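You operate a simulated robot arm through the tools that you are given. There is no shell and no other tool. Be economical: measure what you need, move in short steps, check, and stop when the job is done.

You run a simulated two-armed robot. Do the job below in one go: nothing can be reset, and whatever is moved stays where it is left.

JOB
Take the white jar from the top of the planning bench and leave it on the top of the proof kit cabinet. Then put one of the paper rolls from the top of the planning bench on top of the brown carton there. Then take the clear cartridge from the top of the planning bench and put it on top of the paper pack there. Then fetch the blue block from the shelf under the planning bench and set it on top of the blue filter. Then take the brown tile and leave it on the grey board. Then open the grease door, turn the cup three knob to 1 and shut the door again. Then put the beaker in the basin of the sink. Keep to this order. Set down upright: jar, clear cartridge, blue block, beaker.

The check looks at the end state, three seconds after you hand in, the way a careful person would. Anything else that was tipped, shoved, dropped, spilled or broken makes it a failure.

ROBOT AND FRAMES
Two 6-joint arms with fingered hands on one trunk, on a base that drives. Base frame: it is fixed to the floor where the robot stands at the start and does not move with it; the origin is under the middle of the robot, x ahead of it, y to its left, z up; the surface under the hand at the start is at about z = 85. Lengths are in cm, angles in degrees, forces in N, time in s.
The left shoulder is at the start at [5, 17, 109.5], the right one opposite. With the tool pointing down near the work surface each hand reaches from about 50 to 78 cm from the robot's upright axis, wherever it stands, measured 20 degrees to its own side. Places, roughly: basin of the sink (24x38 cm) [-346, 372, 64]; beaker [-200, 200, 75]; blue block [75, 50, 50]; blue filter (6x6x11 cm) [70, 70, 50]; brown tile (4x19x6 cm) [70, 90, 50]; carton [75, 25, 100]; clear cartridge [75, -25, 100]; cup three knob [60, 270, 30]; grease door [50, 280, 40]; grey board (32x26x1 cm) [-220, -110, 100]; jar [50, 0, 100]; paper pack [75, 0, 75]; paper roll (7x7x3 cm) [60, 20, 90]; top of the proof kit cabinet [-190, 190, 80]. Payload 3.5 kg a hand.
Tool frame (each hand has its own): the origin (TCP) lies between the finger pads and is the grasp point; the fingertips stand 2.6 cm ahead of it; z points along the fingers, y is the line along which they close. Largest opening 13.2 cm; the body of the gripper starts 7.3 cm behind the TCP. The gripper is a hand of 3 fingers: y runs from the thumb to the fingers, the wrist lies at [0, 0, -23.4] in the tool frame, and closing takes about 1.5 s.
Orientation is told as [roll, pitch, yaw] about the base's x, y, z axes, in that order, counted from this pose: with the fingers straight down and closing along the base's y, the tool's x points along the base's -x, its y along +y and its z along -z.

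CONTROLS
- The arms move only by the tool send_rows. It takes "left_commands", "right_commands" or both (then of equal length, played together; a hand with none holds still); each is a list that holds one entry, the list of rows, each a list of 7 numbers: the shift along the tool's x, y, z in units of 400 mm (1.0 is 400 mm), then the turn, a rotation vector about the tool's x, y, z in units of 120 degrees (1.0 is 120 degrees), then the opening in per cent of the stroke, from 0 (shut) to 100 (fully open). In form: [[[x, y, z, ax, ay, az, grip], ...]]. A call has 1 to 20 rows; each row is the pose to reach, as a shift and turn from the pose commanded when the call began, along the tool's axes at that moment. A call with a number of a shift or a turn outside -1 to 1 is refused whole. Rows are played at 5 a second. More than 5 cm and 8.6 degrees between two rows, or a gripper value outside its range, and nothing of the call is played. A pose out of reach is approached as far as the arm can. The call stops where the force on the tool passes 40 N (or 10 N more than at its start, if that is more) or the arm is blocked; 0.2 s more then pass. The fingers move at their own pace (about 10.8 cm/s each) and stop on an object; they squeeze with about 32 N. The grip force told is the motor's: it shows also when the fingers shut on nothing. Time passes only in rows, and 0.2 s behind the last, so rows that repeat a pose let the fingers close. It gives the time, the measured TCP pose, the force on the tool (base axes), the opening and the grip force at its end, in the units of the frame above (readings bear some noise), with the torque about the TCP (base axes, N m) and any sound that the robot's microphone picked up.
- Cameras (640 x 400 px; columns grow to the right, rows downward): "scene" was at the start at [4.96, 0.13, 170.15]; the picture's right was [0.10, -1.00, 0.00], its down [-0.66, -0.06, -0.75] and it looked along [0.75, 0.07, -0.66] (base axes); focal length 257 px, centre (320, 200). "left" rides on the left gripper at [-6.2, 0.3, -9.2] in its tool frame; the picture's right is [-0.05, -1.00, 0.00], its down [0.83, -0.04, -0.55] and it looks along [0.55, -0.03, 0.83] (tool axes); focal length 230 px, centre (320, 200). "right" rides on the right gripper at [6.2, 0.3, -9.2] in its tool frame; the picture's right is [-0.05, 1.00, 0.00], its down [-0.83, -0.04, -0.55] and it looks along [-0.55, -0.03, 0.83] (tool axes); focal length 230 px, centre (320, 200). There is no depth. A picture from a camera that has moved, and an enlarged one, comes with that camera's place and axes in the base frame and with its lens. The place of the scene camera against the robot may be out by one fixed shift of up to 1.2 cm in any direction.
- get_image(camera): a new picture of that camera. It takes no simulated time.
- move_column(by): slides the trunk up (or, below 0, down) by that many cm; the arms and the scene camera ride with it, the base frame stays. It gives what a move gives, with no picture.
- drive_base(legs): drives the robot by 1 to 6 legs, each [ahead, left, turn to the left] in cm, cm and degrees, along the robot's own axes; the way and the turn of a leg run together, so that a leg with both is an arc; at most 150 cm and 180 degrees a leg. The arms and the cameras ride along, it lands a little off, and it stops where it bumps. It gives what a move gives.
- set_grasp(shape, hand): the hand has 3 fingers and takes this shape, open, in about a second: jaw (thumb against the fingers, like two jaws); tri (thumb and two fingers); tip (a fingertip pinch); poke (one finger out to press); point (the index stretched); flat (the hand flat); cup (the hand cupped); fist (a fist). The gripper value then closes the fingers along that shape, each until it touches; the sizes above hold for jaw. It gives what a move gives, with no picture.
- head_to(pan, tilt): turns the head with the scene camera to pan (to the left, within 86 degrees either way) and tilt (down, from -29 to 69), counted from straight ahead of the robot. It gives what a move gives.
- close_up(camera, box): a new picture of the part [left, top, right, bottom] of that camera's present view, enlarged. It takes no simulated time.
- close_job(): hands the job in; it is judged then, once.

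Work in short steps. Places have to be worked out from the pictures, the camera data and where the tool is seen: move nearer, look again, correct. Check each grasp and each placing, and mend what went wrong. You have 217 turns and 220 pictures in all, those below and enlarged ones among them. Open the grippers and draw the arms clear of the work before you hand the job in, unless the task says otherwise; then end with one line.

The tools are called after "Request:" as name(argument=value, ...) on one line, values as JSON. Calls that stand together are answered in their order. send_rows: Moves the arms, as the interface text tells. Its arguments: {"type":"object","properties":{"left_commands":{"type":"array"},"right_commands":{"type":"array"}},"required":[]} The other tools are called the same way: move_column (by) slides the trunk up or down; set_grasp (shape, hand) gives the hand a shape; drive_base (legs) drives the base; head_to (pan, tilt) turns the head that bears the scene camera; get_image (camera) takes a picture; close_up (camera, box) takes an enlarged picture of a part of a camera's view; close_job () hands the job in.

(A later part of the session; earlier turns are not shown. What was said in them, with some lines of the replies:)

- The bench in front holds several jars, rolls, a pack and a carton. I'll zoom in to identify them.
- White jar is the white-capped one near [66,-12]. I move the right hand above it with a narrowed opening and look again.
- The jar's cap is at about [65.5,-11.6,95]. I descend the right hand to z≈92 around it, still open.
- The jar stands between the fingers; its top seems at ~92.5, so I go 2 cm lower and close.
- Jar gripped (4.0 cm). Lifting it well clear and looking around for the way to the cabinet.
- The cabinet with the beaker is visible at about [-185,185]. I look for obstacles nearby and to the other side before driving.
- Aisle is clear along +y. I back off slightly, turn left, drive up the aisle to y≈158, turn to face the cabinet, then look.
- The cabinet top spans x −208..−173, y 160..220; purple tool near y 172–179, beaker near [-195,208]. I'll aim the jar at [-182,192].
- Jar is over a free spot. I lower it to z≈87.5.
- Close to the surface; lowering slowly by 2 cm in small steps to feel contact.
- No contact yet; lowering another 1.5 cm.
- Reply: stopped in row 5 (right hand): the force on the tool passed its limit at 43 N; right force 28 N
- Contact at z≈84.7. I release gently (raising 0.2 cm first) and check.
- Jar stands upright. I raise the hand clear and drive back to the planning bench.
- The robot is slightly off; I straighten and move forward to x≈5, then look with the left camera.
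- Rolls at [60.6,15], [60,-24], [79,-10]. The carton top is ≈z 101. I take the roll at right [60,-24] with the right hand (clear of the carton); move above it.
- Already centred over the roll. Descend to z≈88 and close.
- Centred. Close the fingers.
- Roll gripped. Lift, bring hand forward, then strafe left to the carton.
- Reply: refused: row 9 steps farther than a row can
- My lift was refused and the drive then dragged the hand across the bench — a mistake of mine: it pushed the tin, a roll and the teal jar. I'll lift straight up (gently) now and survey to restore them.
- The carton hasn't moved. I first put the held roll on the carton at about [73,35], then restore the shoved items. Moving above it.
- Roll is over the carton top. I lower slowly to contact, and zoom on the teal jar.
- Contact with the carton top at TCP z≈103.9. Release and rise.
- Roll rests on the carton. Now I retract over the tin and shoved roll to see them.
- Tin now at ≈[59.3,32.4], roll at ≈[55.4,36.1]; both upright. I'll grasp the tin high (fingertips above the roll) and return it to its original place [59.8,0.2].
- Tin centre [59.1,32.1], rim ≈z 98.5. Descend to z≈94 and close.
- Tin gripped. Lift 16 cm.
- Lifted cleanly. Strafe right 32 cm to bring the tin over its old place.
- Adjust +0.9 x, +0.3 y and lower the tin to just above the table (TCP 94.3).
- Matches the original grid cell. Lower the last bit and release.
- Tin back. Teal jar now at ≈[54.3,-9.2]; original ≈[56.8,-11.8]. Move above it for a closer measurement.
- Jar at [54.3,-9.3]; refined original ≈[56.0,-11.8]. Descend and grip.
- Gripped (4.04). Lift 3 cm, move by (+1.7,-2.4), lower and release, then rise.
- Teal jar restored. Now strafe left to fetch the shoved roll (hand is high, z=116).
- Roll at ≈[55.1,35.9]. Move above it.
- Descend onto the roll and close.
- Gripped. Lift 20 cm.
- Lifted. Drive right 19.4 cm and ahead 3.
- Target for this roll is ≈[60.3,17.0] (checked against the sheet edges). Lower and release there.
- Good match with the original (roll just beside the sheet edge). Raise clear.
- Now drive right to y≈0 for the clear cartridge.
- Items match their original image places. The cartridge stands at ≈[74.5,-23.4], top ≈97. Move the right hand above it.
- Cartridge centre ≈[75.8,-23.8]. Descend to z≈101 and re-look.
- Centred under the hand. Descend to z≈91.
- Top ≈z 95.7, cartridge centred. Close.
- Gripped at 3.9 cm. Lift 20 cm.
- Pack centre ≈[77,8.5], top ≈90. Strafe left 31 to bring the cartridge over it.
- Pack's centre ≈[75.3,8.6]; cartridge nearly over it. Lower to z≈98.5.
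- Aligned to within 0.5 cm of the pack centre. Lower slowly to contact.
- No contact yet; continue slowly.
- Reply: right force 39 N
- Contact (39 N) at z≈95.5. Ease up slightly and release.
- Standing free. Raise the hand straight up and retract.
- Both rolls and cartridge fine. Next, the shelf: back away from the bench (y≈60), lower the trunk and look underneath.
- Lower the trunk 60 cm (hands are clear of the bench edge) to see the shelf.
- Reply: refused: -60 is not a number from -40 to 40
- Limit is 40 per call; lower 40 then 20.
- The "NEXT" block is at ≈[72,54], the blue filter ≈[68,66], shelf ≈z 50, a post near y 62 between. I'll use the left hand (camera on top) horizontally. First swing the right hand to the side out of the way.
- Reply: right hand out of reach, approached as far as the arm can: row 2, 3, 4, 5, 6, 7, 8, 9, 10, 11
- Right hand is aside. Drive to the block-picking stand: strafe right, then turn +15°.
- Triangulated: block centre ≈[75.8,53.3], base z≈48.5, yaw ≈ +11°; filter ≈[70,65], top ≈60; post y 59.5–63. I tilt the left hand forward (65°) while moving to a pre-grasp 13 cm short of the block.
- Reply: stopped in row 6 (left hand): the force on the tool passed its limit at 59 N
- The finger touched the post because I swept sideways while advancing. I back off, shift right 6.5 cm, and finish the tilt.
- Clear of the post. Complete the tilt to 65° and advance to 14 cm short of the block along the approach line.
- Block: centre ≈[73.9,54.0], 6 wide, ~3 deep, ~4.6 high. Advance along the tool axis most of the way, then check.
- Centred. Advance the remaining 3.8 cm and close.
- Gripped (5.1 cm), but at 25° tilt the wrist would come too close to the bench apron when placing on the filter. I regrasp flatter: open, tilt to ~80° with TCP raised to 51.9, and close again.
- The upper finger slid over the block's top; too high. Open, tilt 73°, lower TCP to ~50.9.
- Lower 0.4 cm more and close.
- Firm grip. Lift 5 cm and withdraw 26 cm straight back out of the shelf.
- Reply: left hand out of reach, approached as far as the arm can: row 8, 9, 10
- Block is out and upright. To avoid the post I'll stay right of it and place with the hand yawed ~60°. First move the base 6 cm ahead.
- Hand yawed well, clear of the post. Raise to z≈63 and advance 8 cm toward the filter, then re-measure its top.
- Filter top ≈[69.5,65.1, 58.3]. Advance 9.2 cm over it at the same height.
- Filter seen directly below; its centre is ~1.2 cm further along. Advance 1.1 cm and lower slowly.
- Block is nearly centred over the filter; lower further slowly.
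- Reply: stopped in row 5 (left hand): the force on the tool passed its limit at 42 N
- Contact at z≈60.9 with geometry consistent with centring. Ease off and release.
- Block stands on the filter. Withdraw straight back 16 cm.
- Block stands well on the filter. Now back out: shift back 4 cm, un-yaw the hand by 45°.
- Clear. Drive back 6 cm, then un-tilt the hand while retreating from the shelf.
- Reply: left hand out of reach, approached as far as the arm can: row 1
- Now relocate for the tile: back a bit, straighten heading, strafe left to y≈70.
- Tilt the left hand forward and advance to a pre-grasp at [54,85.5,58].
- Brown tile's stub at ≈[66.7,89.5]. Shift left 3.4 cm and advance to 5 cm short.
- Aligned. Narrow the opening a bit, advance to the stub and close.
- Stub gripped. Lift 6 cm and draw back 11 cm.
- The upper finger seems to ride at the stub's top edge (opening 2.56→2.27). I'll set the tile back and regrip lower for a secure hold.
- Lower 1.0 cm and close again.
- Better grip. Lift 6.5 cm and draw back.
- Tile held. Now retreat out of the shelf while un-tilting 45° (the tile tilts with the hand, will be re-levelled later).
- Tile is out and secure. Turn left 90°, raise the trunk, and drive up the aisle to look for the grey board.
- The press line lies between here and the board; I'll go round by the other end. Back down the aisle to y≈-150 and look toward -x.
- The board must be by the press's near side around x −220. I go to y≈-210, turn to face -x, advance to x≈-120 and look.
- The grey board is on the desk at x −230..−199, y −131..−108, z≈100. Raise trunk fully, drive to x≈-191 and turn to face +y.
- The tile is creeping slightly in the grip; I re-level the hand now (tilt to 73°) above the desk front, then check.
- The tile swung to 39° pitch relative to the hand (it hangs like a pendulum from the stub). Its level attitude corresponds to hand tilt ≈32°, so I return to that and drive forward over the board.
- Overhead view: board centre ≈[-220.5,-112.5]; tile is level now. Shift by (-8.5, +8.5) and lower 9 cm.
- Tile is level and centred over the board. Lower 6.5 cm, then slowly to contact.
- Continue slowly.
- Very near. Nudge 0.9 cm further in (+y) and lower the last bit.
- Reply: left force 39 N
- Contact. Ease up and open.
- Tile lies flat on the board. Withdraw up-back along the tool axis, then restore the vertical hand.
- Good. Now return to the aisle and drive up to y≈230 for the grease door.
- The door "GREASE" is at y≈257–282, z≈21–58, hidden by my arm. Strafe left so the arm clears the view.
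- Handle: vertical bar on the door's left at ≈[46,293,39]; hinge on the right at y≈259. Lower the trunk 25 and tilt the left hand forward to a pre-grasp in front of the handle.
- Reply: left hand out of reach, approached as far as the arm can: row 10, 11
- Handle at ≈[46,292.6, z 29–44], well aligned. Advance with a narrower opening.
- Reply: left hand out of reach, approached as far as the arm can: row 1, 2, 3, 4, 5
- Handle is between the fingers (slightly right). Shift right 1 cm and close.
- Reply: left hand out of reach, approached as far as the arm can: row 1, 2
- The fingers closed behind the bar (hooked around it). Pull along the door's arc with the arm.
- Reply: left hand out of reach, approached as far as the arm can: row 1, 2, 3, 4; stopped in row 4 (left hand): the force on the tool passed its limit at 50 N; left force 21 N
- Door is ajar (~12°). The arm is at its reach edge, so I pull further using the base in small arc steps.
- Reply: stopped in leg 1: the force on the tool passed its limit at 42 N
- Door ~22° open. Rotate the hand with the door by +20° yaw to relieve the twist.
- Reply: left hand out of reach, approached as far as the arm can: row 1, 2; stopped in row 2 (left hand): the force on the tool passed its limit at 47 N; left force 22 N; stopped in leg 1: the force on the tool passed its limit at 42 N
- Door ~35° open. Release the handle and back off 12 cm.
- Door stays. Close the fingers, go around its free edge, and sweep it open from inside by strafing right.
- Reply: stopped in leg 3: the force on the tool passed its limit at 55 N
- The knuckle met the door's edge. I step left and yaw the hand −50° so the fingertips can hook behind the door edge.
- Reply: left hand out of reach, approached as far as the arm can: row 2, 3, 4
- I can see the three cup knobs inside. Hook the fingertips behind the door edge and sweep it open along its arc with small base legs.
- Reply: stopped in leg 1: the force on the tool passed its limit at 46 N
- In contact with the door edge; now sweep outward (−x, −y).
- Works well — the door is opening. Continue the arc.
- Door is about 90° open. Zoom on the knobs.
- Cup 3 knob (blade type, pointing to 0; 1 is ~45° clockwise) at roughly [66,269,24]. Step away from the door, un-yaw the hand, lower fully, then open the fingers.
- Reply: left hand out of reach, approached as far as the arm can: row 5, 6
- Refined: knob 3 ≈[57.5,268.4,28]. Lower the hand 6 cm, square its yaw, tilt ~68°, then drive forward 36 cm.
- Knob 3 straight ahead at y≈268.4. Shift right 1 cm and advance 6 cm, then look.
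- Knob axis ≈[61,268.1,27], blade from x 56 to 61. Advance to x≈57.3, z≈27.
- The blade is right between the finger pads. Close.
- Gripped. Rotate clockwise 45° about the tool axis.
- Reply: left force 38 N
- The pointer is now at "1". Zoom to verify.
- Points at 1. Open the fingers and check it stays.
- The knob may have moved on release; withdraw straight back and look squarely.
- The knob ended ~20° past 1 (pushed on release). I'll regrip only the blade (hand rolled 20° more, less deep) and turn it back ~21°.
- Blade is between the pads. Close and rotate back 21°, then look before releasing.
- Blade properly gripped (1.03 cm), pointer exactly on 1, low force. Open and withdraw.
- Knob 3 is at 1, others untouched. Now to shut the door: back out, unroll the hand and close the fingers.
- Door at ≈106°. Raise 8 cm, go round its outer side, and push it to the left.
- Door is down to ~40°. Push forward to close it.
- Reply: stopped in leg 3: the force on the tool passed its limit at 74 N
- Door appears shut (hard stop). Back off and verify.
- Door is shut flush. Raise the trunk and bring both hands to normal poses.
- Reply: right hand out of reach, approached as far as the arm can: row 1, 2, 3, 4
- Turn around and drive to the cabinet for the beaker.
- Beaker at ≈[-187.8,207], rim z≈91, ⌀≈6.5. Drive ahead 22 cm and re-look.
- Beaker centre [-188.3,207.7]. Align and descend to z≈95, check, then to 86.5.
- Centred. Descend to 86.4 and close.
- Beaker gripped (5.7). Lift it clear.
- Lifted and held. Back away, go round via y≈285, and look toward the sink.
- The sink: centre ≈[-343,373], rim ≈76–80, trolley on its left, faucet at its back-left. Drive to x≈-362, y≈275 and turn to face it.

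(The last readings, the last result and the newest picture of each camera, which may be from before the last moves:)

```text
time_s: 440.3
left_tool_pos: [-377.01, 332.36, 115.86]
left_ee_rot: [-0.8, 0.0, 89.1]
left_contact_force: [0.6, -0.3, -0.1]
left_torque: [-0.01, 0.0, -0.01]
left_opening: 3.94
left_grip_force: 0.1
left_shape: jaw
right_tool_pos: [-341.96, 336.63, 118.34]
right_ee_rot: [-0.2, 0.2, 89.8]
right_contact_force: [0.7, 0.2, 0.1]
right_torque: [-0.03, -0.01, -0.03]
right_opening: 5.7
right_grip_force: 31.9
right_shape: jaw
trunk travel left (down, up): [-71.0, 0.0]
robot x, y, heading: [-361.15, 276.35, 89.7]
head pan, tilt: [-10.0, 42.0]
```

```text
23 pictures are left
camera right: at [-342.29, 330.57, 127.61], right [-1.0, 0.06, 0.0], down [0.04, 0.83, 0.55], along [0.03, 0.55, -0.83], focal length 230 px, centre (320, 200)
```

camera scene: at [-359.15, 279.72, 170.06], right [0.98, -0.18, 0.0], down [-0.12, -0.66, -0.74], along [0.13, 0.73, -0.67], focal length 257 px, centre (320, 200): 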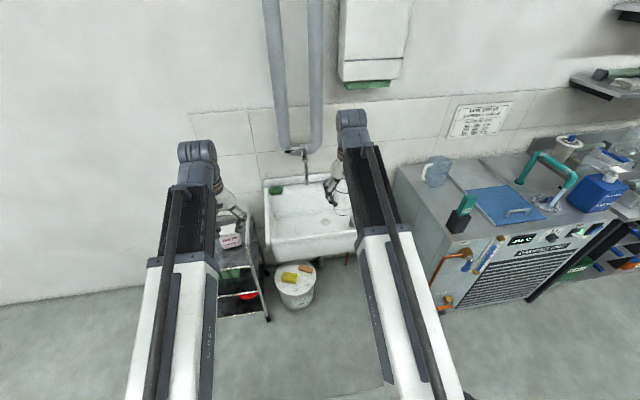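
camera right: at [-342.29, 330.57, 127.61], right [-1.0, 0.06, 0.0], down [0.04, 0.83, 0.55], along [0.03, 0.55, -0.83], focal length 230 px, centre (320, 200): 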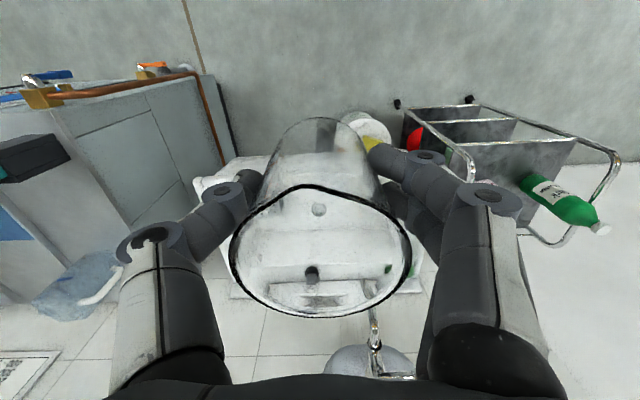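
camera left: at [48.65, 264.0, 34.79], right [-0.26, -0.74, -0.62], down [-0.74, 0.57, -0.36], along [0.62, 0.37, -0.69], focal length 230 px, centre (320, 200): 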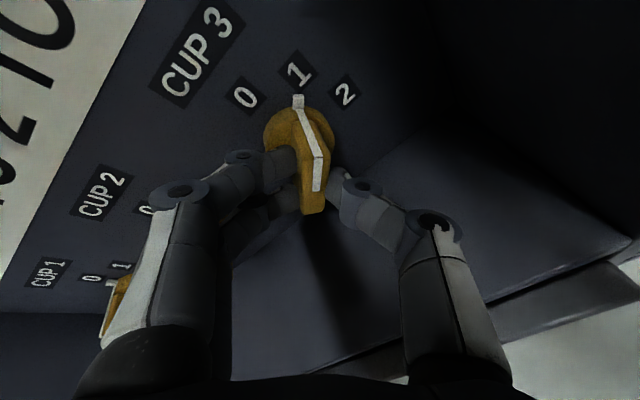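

Basin centre ≈[-341,375], spout ≈[-350,372,104]. I'll set the beaker at ≈[-334,371]. First swing the left hand aside (trolley bottle).

Request:
send_rows(left_commands=[[[0.075, 0.09, 0, 0, 0, 0, 30], [0.15, 0.18, 0, 0, 0, 0, 30], [0.225, 0.27, 0, 0, 0, 0, 30], [0.3, 0.36, 0, 0, 0, 0, 30], [0.375, 0.45, 0, 0, 0, 0, 30], [0.45, 0.54, 0, 0, 0, 0, 30], [0.525, 0.63, 0, 0, 0, 0, 30], [0.6, 0.72, 0, 0, 0, 0, 30], [0.675, 0.81, 0, 0, 0, 0, 30], [0.75, 0.9, 0, 0, 0, 0, 30], [0.75, 0.9, 0, 0, 0, 0, 30]]])

Request:
drive_base(legs=[[0, -7.5, 0], [33, 0, 0]])

Request:
get_image(camera="scene")

Request:
get_image(camera="right")

```text
time_s: 442.7
left_tool_pos: [-413.53, 302.86, 115.29]
left_ee_rot: [-0.8, -0.1, 89.1]
left_contact_force: [-1.2, 0.2, 0.1]
left_torque: [0.01, 0.0, 0.01]
left_opening: 3.95
left_grip_force: 0.1
left_shape: jaw
right_tool_pos: [-342.0, 336.56, 118.29]
right_ee_rot: [-0.3, 0.2, 89.7]
right_contact_force: [0.4, 0.6, -1.0]
right_torque: [-0.03, -0.05, 0.0]
right_opening: 5.67
right_grip_force: 32.0
right_shape: jaw
trunk travel left (down, up): [-71.0, 0.0]
robot x, y, heading: [-361.0, 276.27, 90.1]
head pan, tilt: [-10.0, 42.0]
```

```text
time_s: 445.5
left_tool_pos: [-405.79, 336.33, 115.19]
left_ee_rot: [-0.7, 0.1, 89.0]
left_contact_force: [-0.4, 0.0, 0.0]
left_torque: [-0.04, 0.01, 0.0]
left_opening: 3.91
left_grip_force: 0.1
left_shape: jaw
right_tool_pos: [-334.28, 369.99, 118.26]
right_ee_rot: [-0.1, 0.3, 89.7]
right_contact_force: [0.4, -0.3, -1.8]
right_torque: [0.0, 0.0, 0.0]
right_opening: 5.68
right_grip_force: 32.3
right_shape: jaw
trunk travel left (down, up): [-71.0, 0.0]
robot x, y, heading: [-353.5, 309.25, 90.1]
head pan, tilt: [-10.0, 42.0]
```

```text
22 pictures are left
camera scene: at [-351.51, 313.12, 170.05], right [0.98, -0.18, 0.0], down [-0.12, -0.66, -0.74], along [0.13, 0.73, -0.67], focal length 257 px, centre (320, 200)
```

scene: 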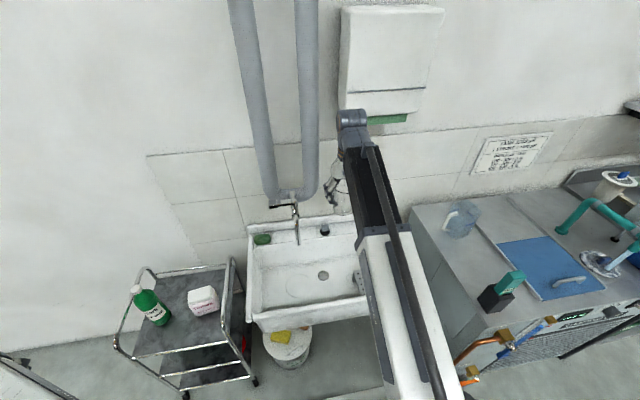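

```text
21 pictures are left
camera right: at [-334.6, 363.93, 127.57], right [-1.0, 0.06, 0.0], down [0.05, 0.83, 0.55], along [0.04, 0.55, -0.83], focal length 230 px, centre (320, 200)
```

right: 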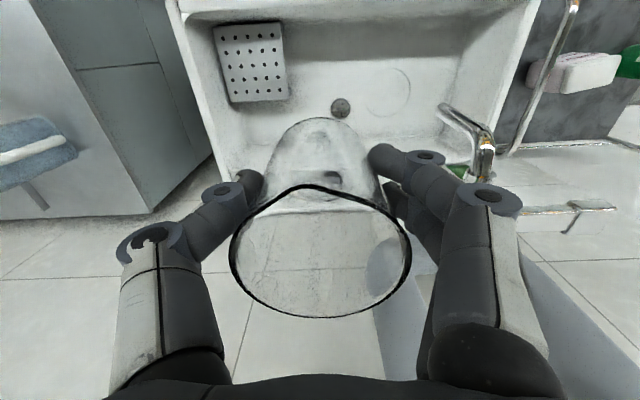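

The drain is at ≈[-339,377]; I choose a spot at [-337,368], clear of the drain, strainer and spout. Lower the trunk 20 cm and shift.

Request:
move_column(by=-20)

Request:
send_rows(right_commands=[[[0.025, 0.034, 0.03, 0, 0, 0, 0], [0.05, 0.0675, 0.08, 0, 0, 0, 0], [0.05, 0.0675, 0.16, 0, 0, 0, 0], [0.05, 0.0675, 0.24, 0, 0, 0, 0], [0.05, 0.0675, 0.32, 0, 0, 0, 0], [0.05, 0.0675, 0.4, 0, 0, 0, 0], [0.05, 0.0675, 0.4, 0, 0, 0, 0]]])

Request:
get_image(camera="right")

Request:
close_up(camera="scene", box=[220, 150, 420, 350])

```text
time_s: 447.7
left_tool_pos: [-405.82, 336.18, 95.31]
left_ee_rot: [-0.8, 0.0, 89.0]
left_contact_force: [-0.8, 0.1, -0.1]
left_torque: [-0.01, 0.0, 0.01]
left_opening: 3.93
left_grip_force: 0.0
left_shape: jaw
right_tool_pos: [-334.26, 369.94, 98.26]
right_ee_rot: [-0.2, 0.2, 89.6]
right_contact_force: [-0.9, 0.1, -0.6]
right_torque: [-0.03, 0.0, -0.02]
right_opening: 5.66
right_grip_force: 31.8
right_shape: jaw
trunk travel left (down, up): [-51.0, 20.0]
robot x, y, heading: [-353.68, 309.24, 89.6]
head pan, tilt: [-10.0, 42.0]
```

```text
time_s: 449.3
left_tool_pos: [-405.84, 336.32, 95.27]
left_ee_rot: [-0.9, 0.0, 89.1]
left_contact_force: [0.4, -0.4, 0.4]
left_torque: [0.01, 0.01, 0.01]
left_opening: 3.92
left_grip_force: 0.0
left_shape: jaw
right_tool_pos: [-336.87, 367.86, 81.92]
right_ee_rot: [-0.3, 0.2, 89.7]
right_contact_force: [0.0, -0.2, -1.2]
right_torque: [-0.05, 0.0, 0.03]
right_opening: 5.67
right_grip_force: 31.6
right_shape: jaw
trunk travel left (down, up): [-51.0, 20.0]
robot x, y, heading: [-353.83, 309.45, 89.8]
head pan, tilt: [-10.0, 42.0]
```

```text
20 pictures are left
camera right: at [-337.13, 361.75, 91.27], right [-1.0, 0.06, 0.0], down [0.05, 0.83, 0.55], along [0.04, 0.55, -0.83], focal length 230 px, centre (320, 200)
```

right: 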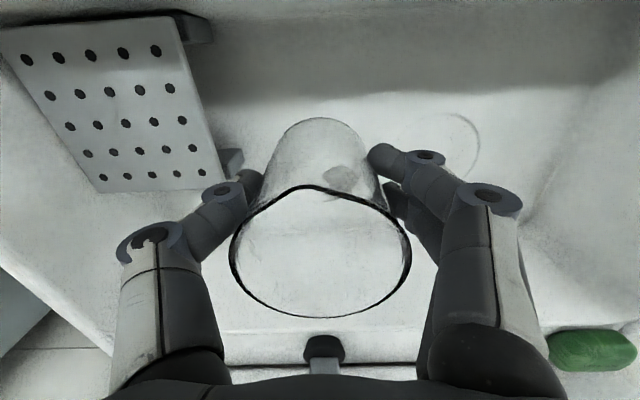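

```text
2.00 times, centred on (320, 250) of scene
camera zoom: at [-351.51, 313.0, 150.06], right [0.98, -0.18, 0.0], down [-0.12, -0.66, -0.74], along [0.13, 0.73, -0.67], focal length 514 px, centre (320, 100)
```

zoom: 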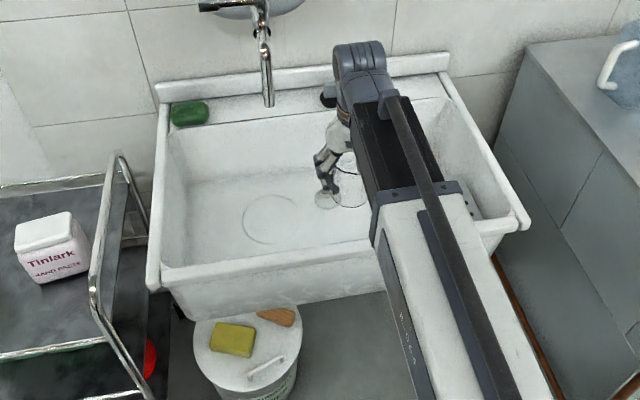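

Inside the basin, clear of everything. Lower 9 cm, then slowly to contact.

Request:
send_rows(right_commands=[[[0, 0, 0.06, 0, 0, 0, 0], [0, 0, 0.12, 0, 0, 0, 0], [0, 0, 0.18, 0, 0, 0, 0], [0, 0, 0.225, 0, 0, 0, 0], [0, 0, 0.235, 0, 0, 0, 0], [0, 0, 0.245, 0, 0, 0, 0]]])

Request:
get_image(camera="right")

```text
time_s: 450.7
left_tool_pos: [-405.82, 336.23, 95.3]
left_ee_rot: [-0.9, 0.0, 89.2]
left_contact_force: [-0.7, 0.0, -0.2]
left_torque: [0.03, -0.02, -0.02]
left_opening: 3.96
left_grip_force: 0.1
left_shape: jaw
right_tool_pos: [-336.88, 367.8, 72.44]
right_ee_rot: [-0.2, 0.1, 89.7]
right_contact_force: [0.4, 0.4, -1.4]
right_torque: [-0.04, 0.02, 0.01]
right_opening: 5.67
right_grip_force: 31.9
right_shape: jaw
trunk travel left (down, up): [-51.0, 20.0]
robot x, y, heading: [-353.38, 309.24, 89.7]
head pan, tilt: [-10.0, 42.0]
```

```text
18 pictures are left
camera right: at [-337.17, 361.79, 81.78], right [-1.0, 0.06, 0.0], down [0.05, 0.83, 0.55], along [0.04, 0.55, -0.83], focal length 230 px, centre (320, 200)
```

right: 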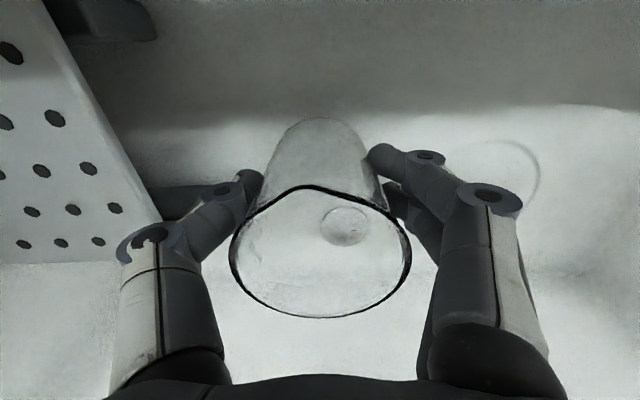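

Lower slowly to contact.

Request:
send_rows(right_commands=[[[0, 0, 0.008, 0, 0, 0, 0], [0, 0, 0.016, 0, 0, 0, 0], [0, 0, 0.024, 0, 0, 0, 0], [0, 0, 0.032, 0, 0, 0, 0], [0, 0, 0.04, 0, 0, 0, 0], [0, 0, 0.048, 0, 0, 0, 0]]])

```text
time_s: 452.1
left_tool_pos: [-405.87, 336.08, 95.34]
left_ee_rot: [-0.8, 0.1, 89.1]
left_contact_force: [0.9, -0.2, 0.7]
left_torque: [0.0, 0.01, -0.01]
left_opening: 3.92
left_grip_force: 0.0
left_shape: jaw
right_tool_pos: [-336.91, 367.93, 70.73]
right_ee_rot: [-0.2, 0.2, 89.7]
right_contact_force: [0.7, 0.4, -0.9]
right_torque: [0.02, 0.0, 0.02]
right_opening: 5.66
right_grip_force: 32.1
right_shape: jaw
trunk travel left (down, up): [-51.0, 20.0]
robot x, y, heading: [-353.6, 309.46, 89.9]
head pan, tilt: [-10.0, 42.0]
```

Request:
send_rows(right_commands=[[[0, 0, 0.008, 0, 0, 0, 0], [0, 0, 0.016, 0, 0, 0, 0], [0, 0, 0.024, 0, 0, 0, 0], [0, 0, 0.032, 0, 0, 0, 0], [0, 0, 0.04, 0, 0, 0, 0], [0, 0, 0.048, 0, 0, 0, 0]]])

Request:
get_image(camera="right")

```text
time_s: 453.5
left_tool_pos: [-405.76, 336.15, 95.35]
left_ee_rot: [-0.9, -0.1, 89.1]
left_contact_force: [-0.5, 0.5, -0.4]
left_torque: [0.01, 0.01, 0.03]
left_opening: 3.92
left_grip_force: 0.0
left_shape: jaw
right_tool_pos: [-336.87, 367.78, 68.87]
right_ee_rot: [-0.3, -0.2, 89.6]
right_contact_force: [0.6, 0.2, 32.9]
right_torque: [0.1, -0.04, 0.02]
right_opening: 5.7
right_grip_force: 31.7
right_shape: jaw
trunk travel left (down, up): [-51.0, 20.0]
robot x, y, heading: [-353.6, 309.53, 89.8]
head pan, tilt: [-10.0, 42.0]
```

```text
17 pictures are left
camera right: at [-337.19, 361.69, 78.3], right [-1.0, 0.06, 0.0], down [0.04, 0.83, 0.56], along [0.04, 0.56, -0.83], focal length 230 px, centre (320, 200)
```

right: 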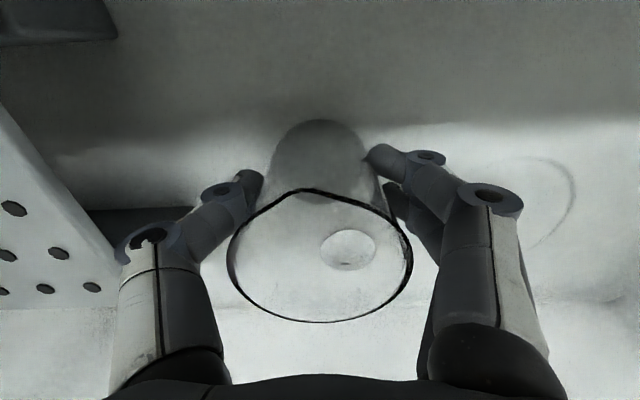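

Contact on the basin floor (z≈68.9). Ease off and release with a small opening.

Request:
send_rows(right_commands=[[[0, 0, -0.006, 0, 0, 0, 0], [0, 0, -0.006, 0, 0, 0, 48], [0, 0, -0.006, 0, 0, 0, 54], [0, 0, -0.006, 0, 0, 0, 56], [0, 0, -0.006, 0, 0, 0, 56]]])

Request:
get_image(camera="right")

```text
time_s: 454.7
left_tool_pos: [-405.82, 336.17, 95.21]
left_ee_rot: [-0.8, 0.0, 89.1]
left_contact_force: [0.8, -0.1, 0.0]
left_torque: [0.01, -0.02, -0.02]
left_opening: 3.95
left_grip_force: 0.1
left_shape: jaw
right_tool_pos: [-336.95, 367.76, 69.09]
right_ee_rot: [-0.2, 0.3, 89.7]
right_contact_force: [-0.3, 0.9, 0.3]
right_torque: [0.02, 0.02, -0.01]
right_opening: 7.34
right_grip_force: 0.1
right_shape: jaw
trunk travel left (down, up): [-51.0, 20.0]
robot x, y, heading: [-353.19, 309.18, 89.8]
head pan, tilt: [-10.0, 42.0]
```

```text
16 pictures are left
camera right: at [-337.17, 361.72, 78.24], right [-1.0, 0.06, 0.0], down [0.05, 0.83, 0.55], along [0.04, 0.55, -0.83], focal length 230 px, centre (320, 200)
```

right: 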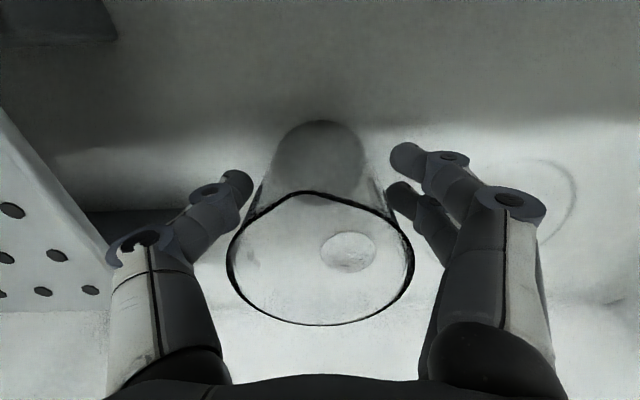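

Beaker stands upright and free. Raise the hand straight up.

Request:
send_rows(right_commands=[[[0, 0, -0.05, 0, 0, 0, 56], [0, 0, -0.12, 0, 0, 0, 56], [0, 0, -0.22, 0, 0, 0, 56], [0, 0, -0.32, 0, 0, 0, 56], [0, 0, -0.42, 0, 0, 0, 56], [0, 0, -0.52, 0, 0, 0, 56], [0, 0, -0.62, 0, 0, 0, 56], [0, 0, -0.7, 0, 0, 0, 56], [0, 0, -0.7, 0, 0, 0, 56]]])

Request:
get_image(camera="right")

```text
time_s: 456.7
left_tool_pos: [-405.82, 336.21, 95.35]
left_ee_rot: [-0.9, 0.1, 89.1]
left_contact_force: [-0.5, 0.2, -0.5]
left_torque: [-0.01, 0.01, 0.02]
left_opening: 3.91
left_grip_force: 0.1
left_shape: jaw
right_tool_pos: [-336.85, 368.05, 96.92]
right_ee_rot: [-0.2, 0.2, 89.7]
right_contact_force: [0.3, -0.1, -0.4]
right_torque: [-0.06, 0.0, 0.01]
right_opening: 7.33
right_grip_force: 0.0
right_shape: jaw
trunk travel left (down, up): [-51.0, 20.0]
robot x, y, heading: [-353.74, 309.45, 89.9]
head pan, tilt: [-10.0, 42.0]
```

```text
15 pictures are left
camera right: at [-337.25, 361.97, 106.2], right [-1.0, 0.06, 0.0], down [0.05, 0.83, 0.55], along [0.04, 0.55, -0.83], focal length 230 px, centre (320, 200)
```

right: 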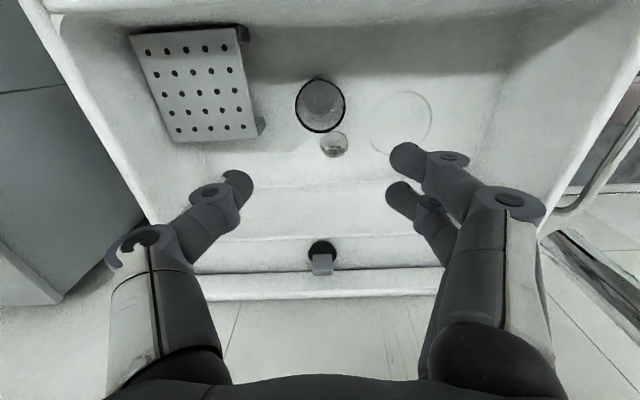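

Beaker stands in the basin. Open the grippers, raise the trunk and back away.

Request:
move_column(by=20)

Request:
drive_base(legs=[[-45, 0, 0]])

Request:
send_rows(left_commands=[[[0, 0, 0, 0, 0, 0, 100], [0, 0, 0, 0, 0, 0, 100], [0, 0, 0, 0, 0, 0, 100], [0, 0, 0, 0, 0, 0, 100]]], right_commands=[[[0, 0, 0, 0, 0, 0, 100], [0, 0, 0, 0, 0, 0, 100], [0, 0, 0, 0, 0, 0, 100], [0, 0, 0, 0, 0, 0, 100]]])

Request:
get_image(camera="scene")

```text
time_s: 458.9
left_tool_pos: [-405.74, 336.23, 115.3]
left_ee_rot: [-0.8, 0.2, 89.0]
left_contact_force: [-0.7, 0.3, -0.5]
left_torque: [-0.02, 0.0, 0.01]
left_opening: 3.91
left_grip_force: 0.0
left_shape: jaw
right_tool_pos: [-336.96, 368.11, 116.95]
right_ee_rot: [-0.1, 0.2, 89.7]
right_contact_force: [0.5, 0.3, 0.2]
right_torque: [-0.02, 0.02, 0.02]
right_opening: 7.32
right_grip_force: 0.0
right_shape: jaw
trunk travel left (down, up): [-71.0, 0.0]
robot x, y, heading: [-353.54, 309.18, 90.0]
head pan, tilt: [-10.0, 42.0]
```

```text
time_s: 461.5
left_tool_pos: [-405.91, 291.76, 115.25]
left_ee_rot: [-0.8, 0.1, 89.1]
left_contact_force: [0.8, 0.2, 0.4]
left_torque: [-0.01, 0.0, 0.03]
left_opening: 3.92
left_grip_force: 0.3
left_shape: jaw
right_tool_pos: [-337.02, 323.54, 117.07]
right_ee_rot: [-0.2, 0.1, 89.8]
right_contact_force: [-0.5, 0.2, -0.6]
right_torque: [-0.04, 0.03, 0.0]
right_opening: 7.31
right_grip_force: 0.0
right_shape: jaw
trunk travel left (down, up): [-71.0, 0.0]
robot x, y, heading: [-353.51, 265.07, 89.9]
head pan, tilt: [-10.0, 42.0]
```

```text
time_s: 462.5
left_tool_pos: [-405.94, 291.69, 115.3]
left_ee_rot: [-0.8, 0.0, 89.1]
left_contact_force: [0.5, -0.2, 0.2]
left_torque: [0.04, 0.0, 0.01]
left_opening: 13.18
left_grip_force: 0.1
left_shape: jaw
right_tool_pos: [-337.1, 323.53, 116.82]
right_ee_rot: [-0.3, 0.3, 89.8]
right_contact_force: [-0.1, 0.3, -0.7]
right_torque: [0.0, -0.02, -0.01]
right_opening: 13.16
right_grip_force: 0.0
right_shape: jaw
trunk travel left (down, up): [-71.0, 0.0]
robot x, y, heading: [-353.64, 264.72, 90.1]
head pan, tilt: [-10.0, 42.0]
```

```text
14 pictures are left
camera scene: at [-351.6, 268.51, 170.06], right [0.98, -0.18, 0.0], down [-0.12, -0.66, -0.74], along [0.13, 0.73, -0.67], focal length 257 px, centre (320, 200)
```

scene: 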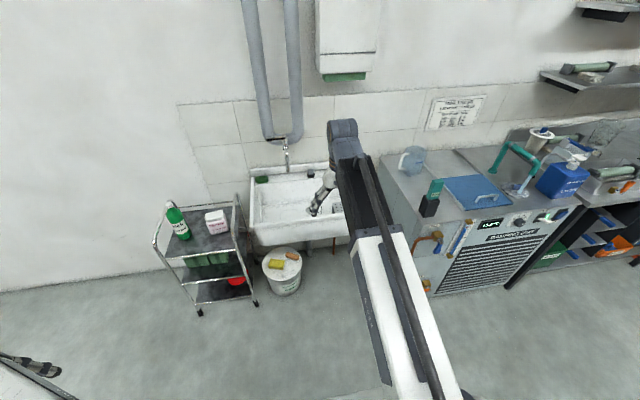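

All the steps are done, the grippers are open and the arms are clear, so I hand in the job.

Request:
close_job()

```text
The job is handed in.
```

All seven tasks are done in the order given and the job is handed in, but while fetching the paper roll I dragged the hand across the planning bench and shoved the card tin, a roll and the teal jar; none tipped, and I put each back within about 1 cm by eye, which may still count against the check.
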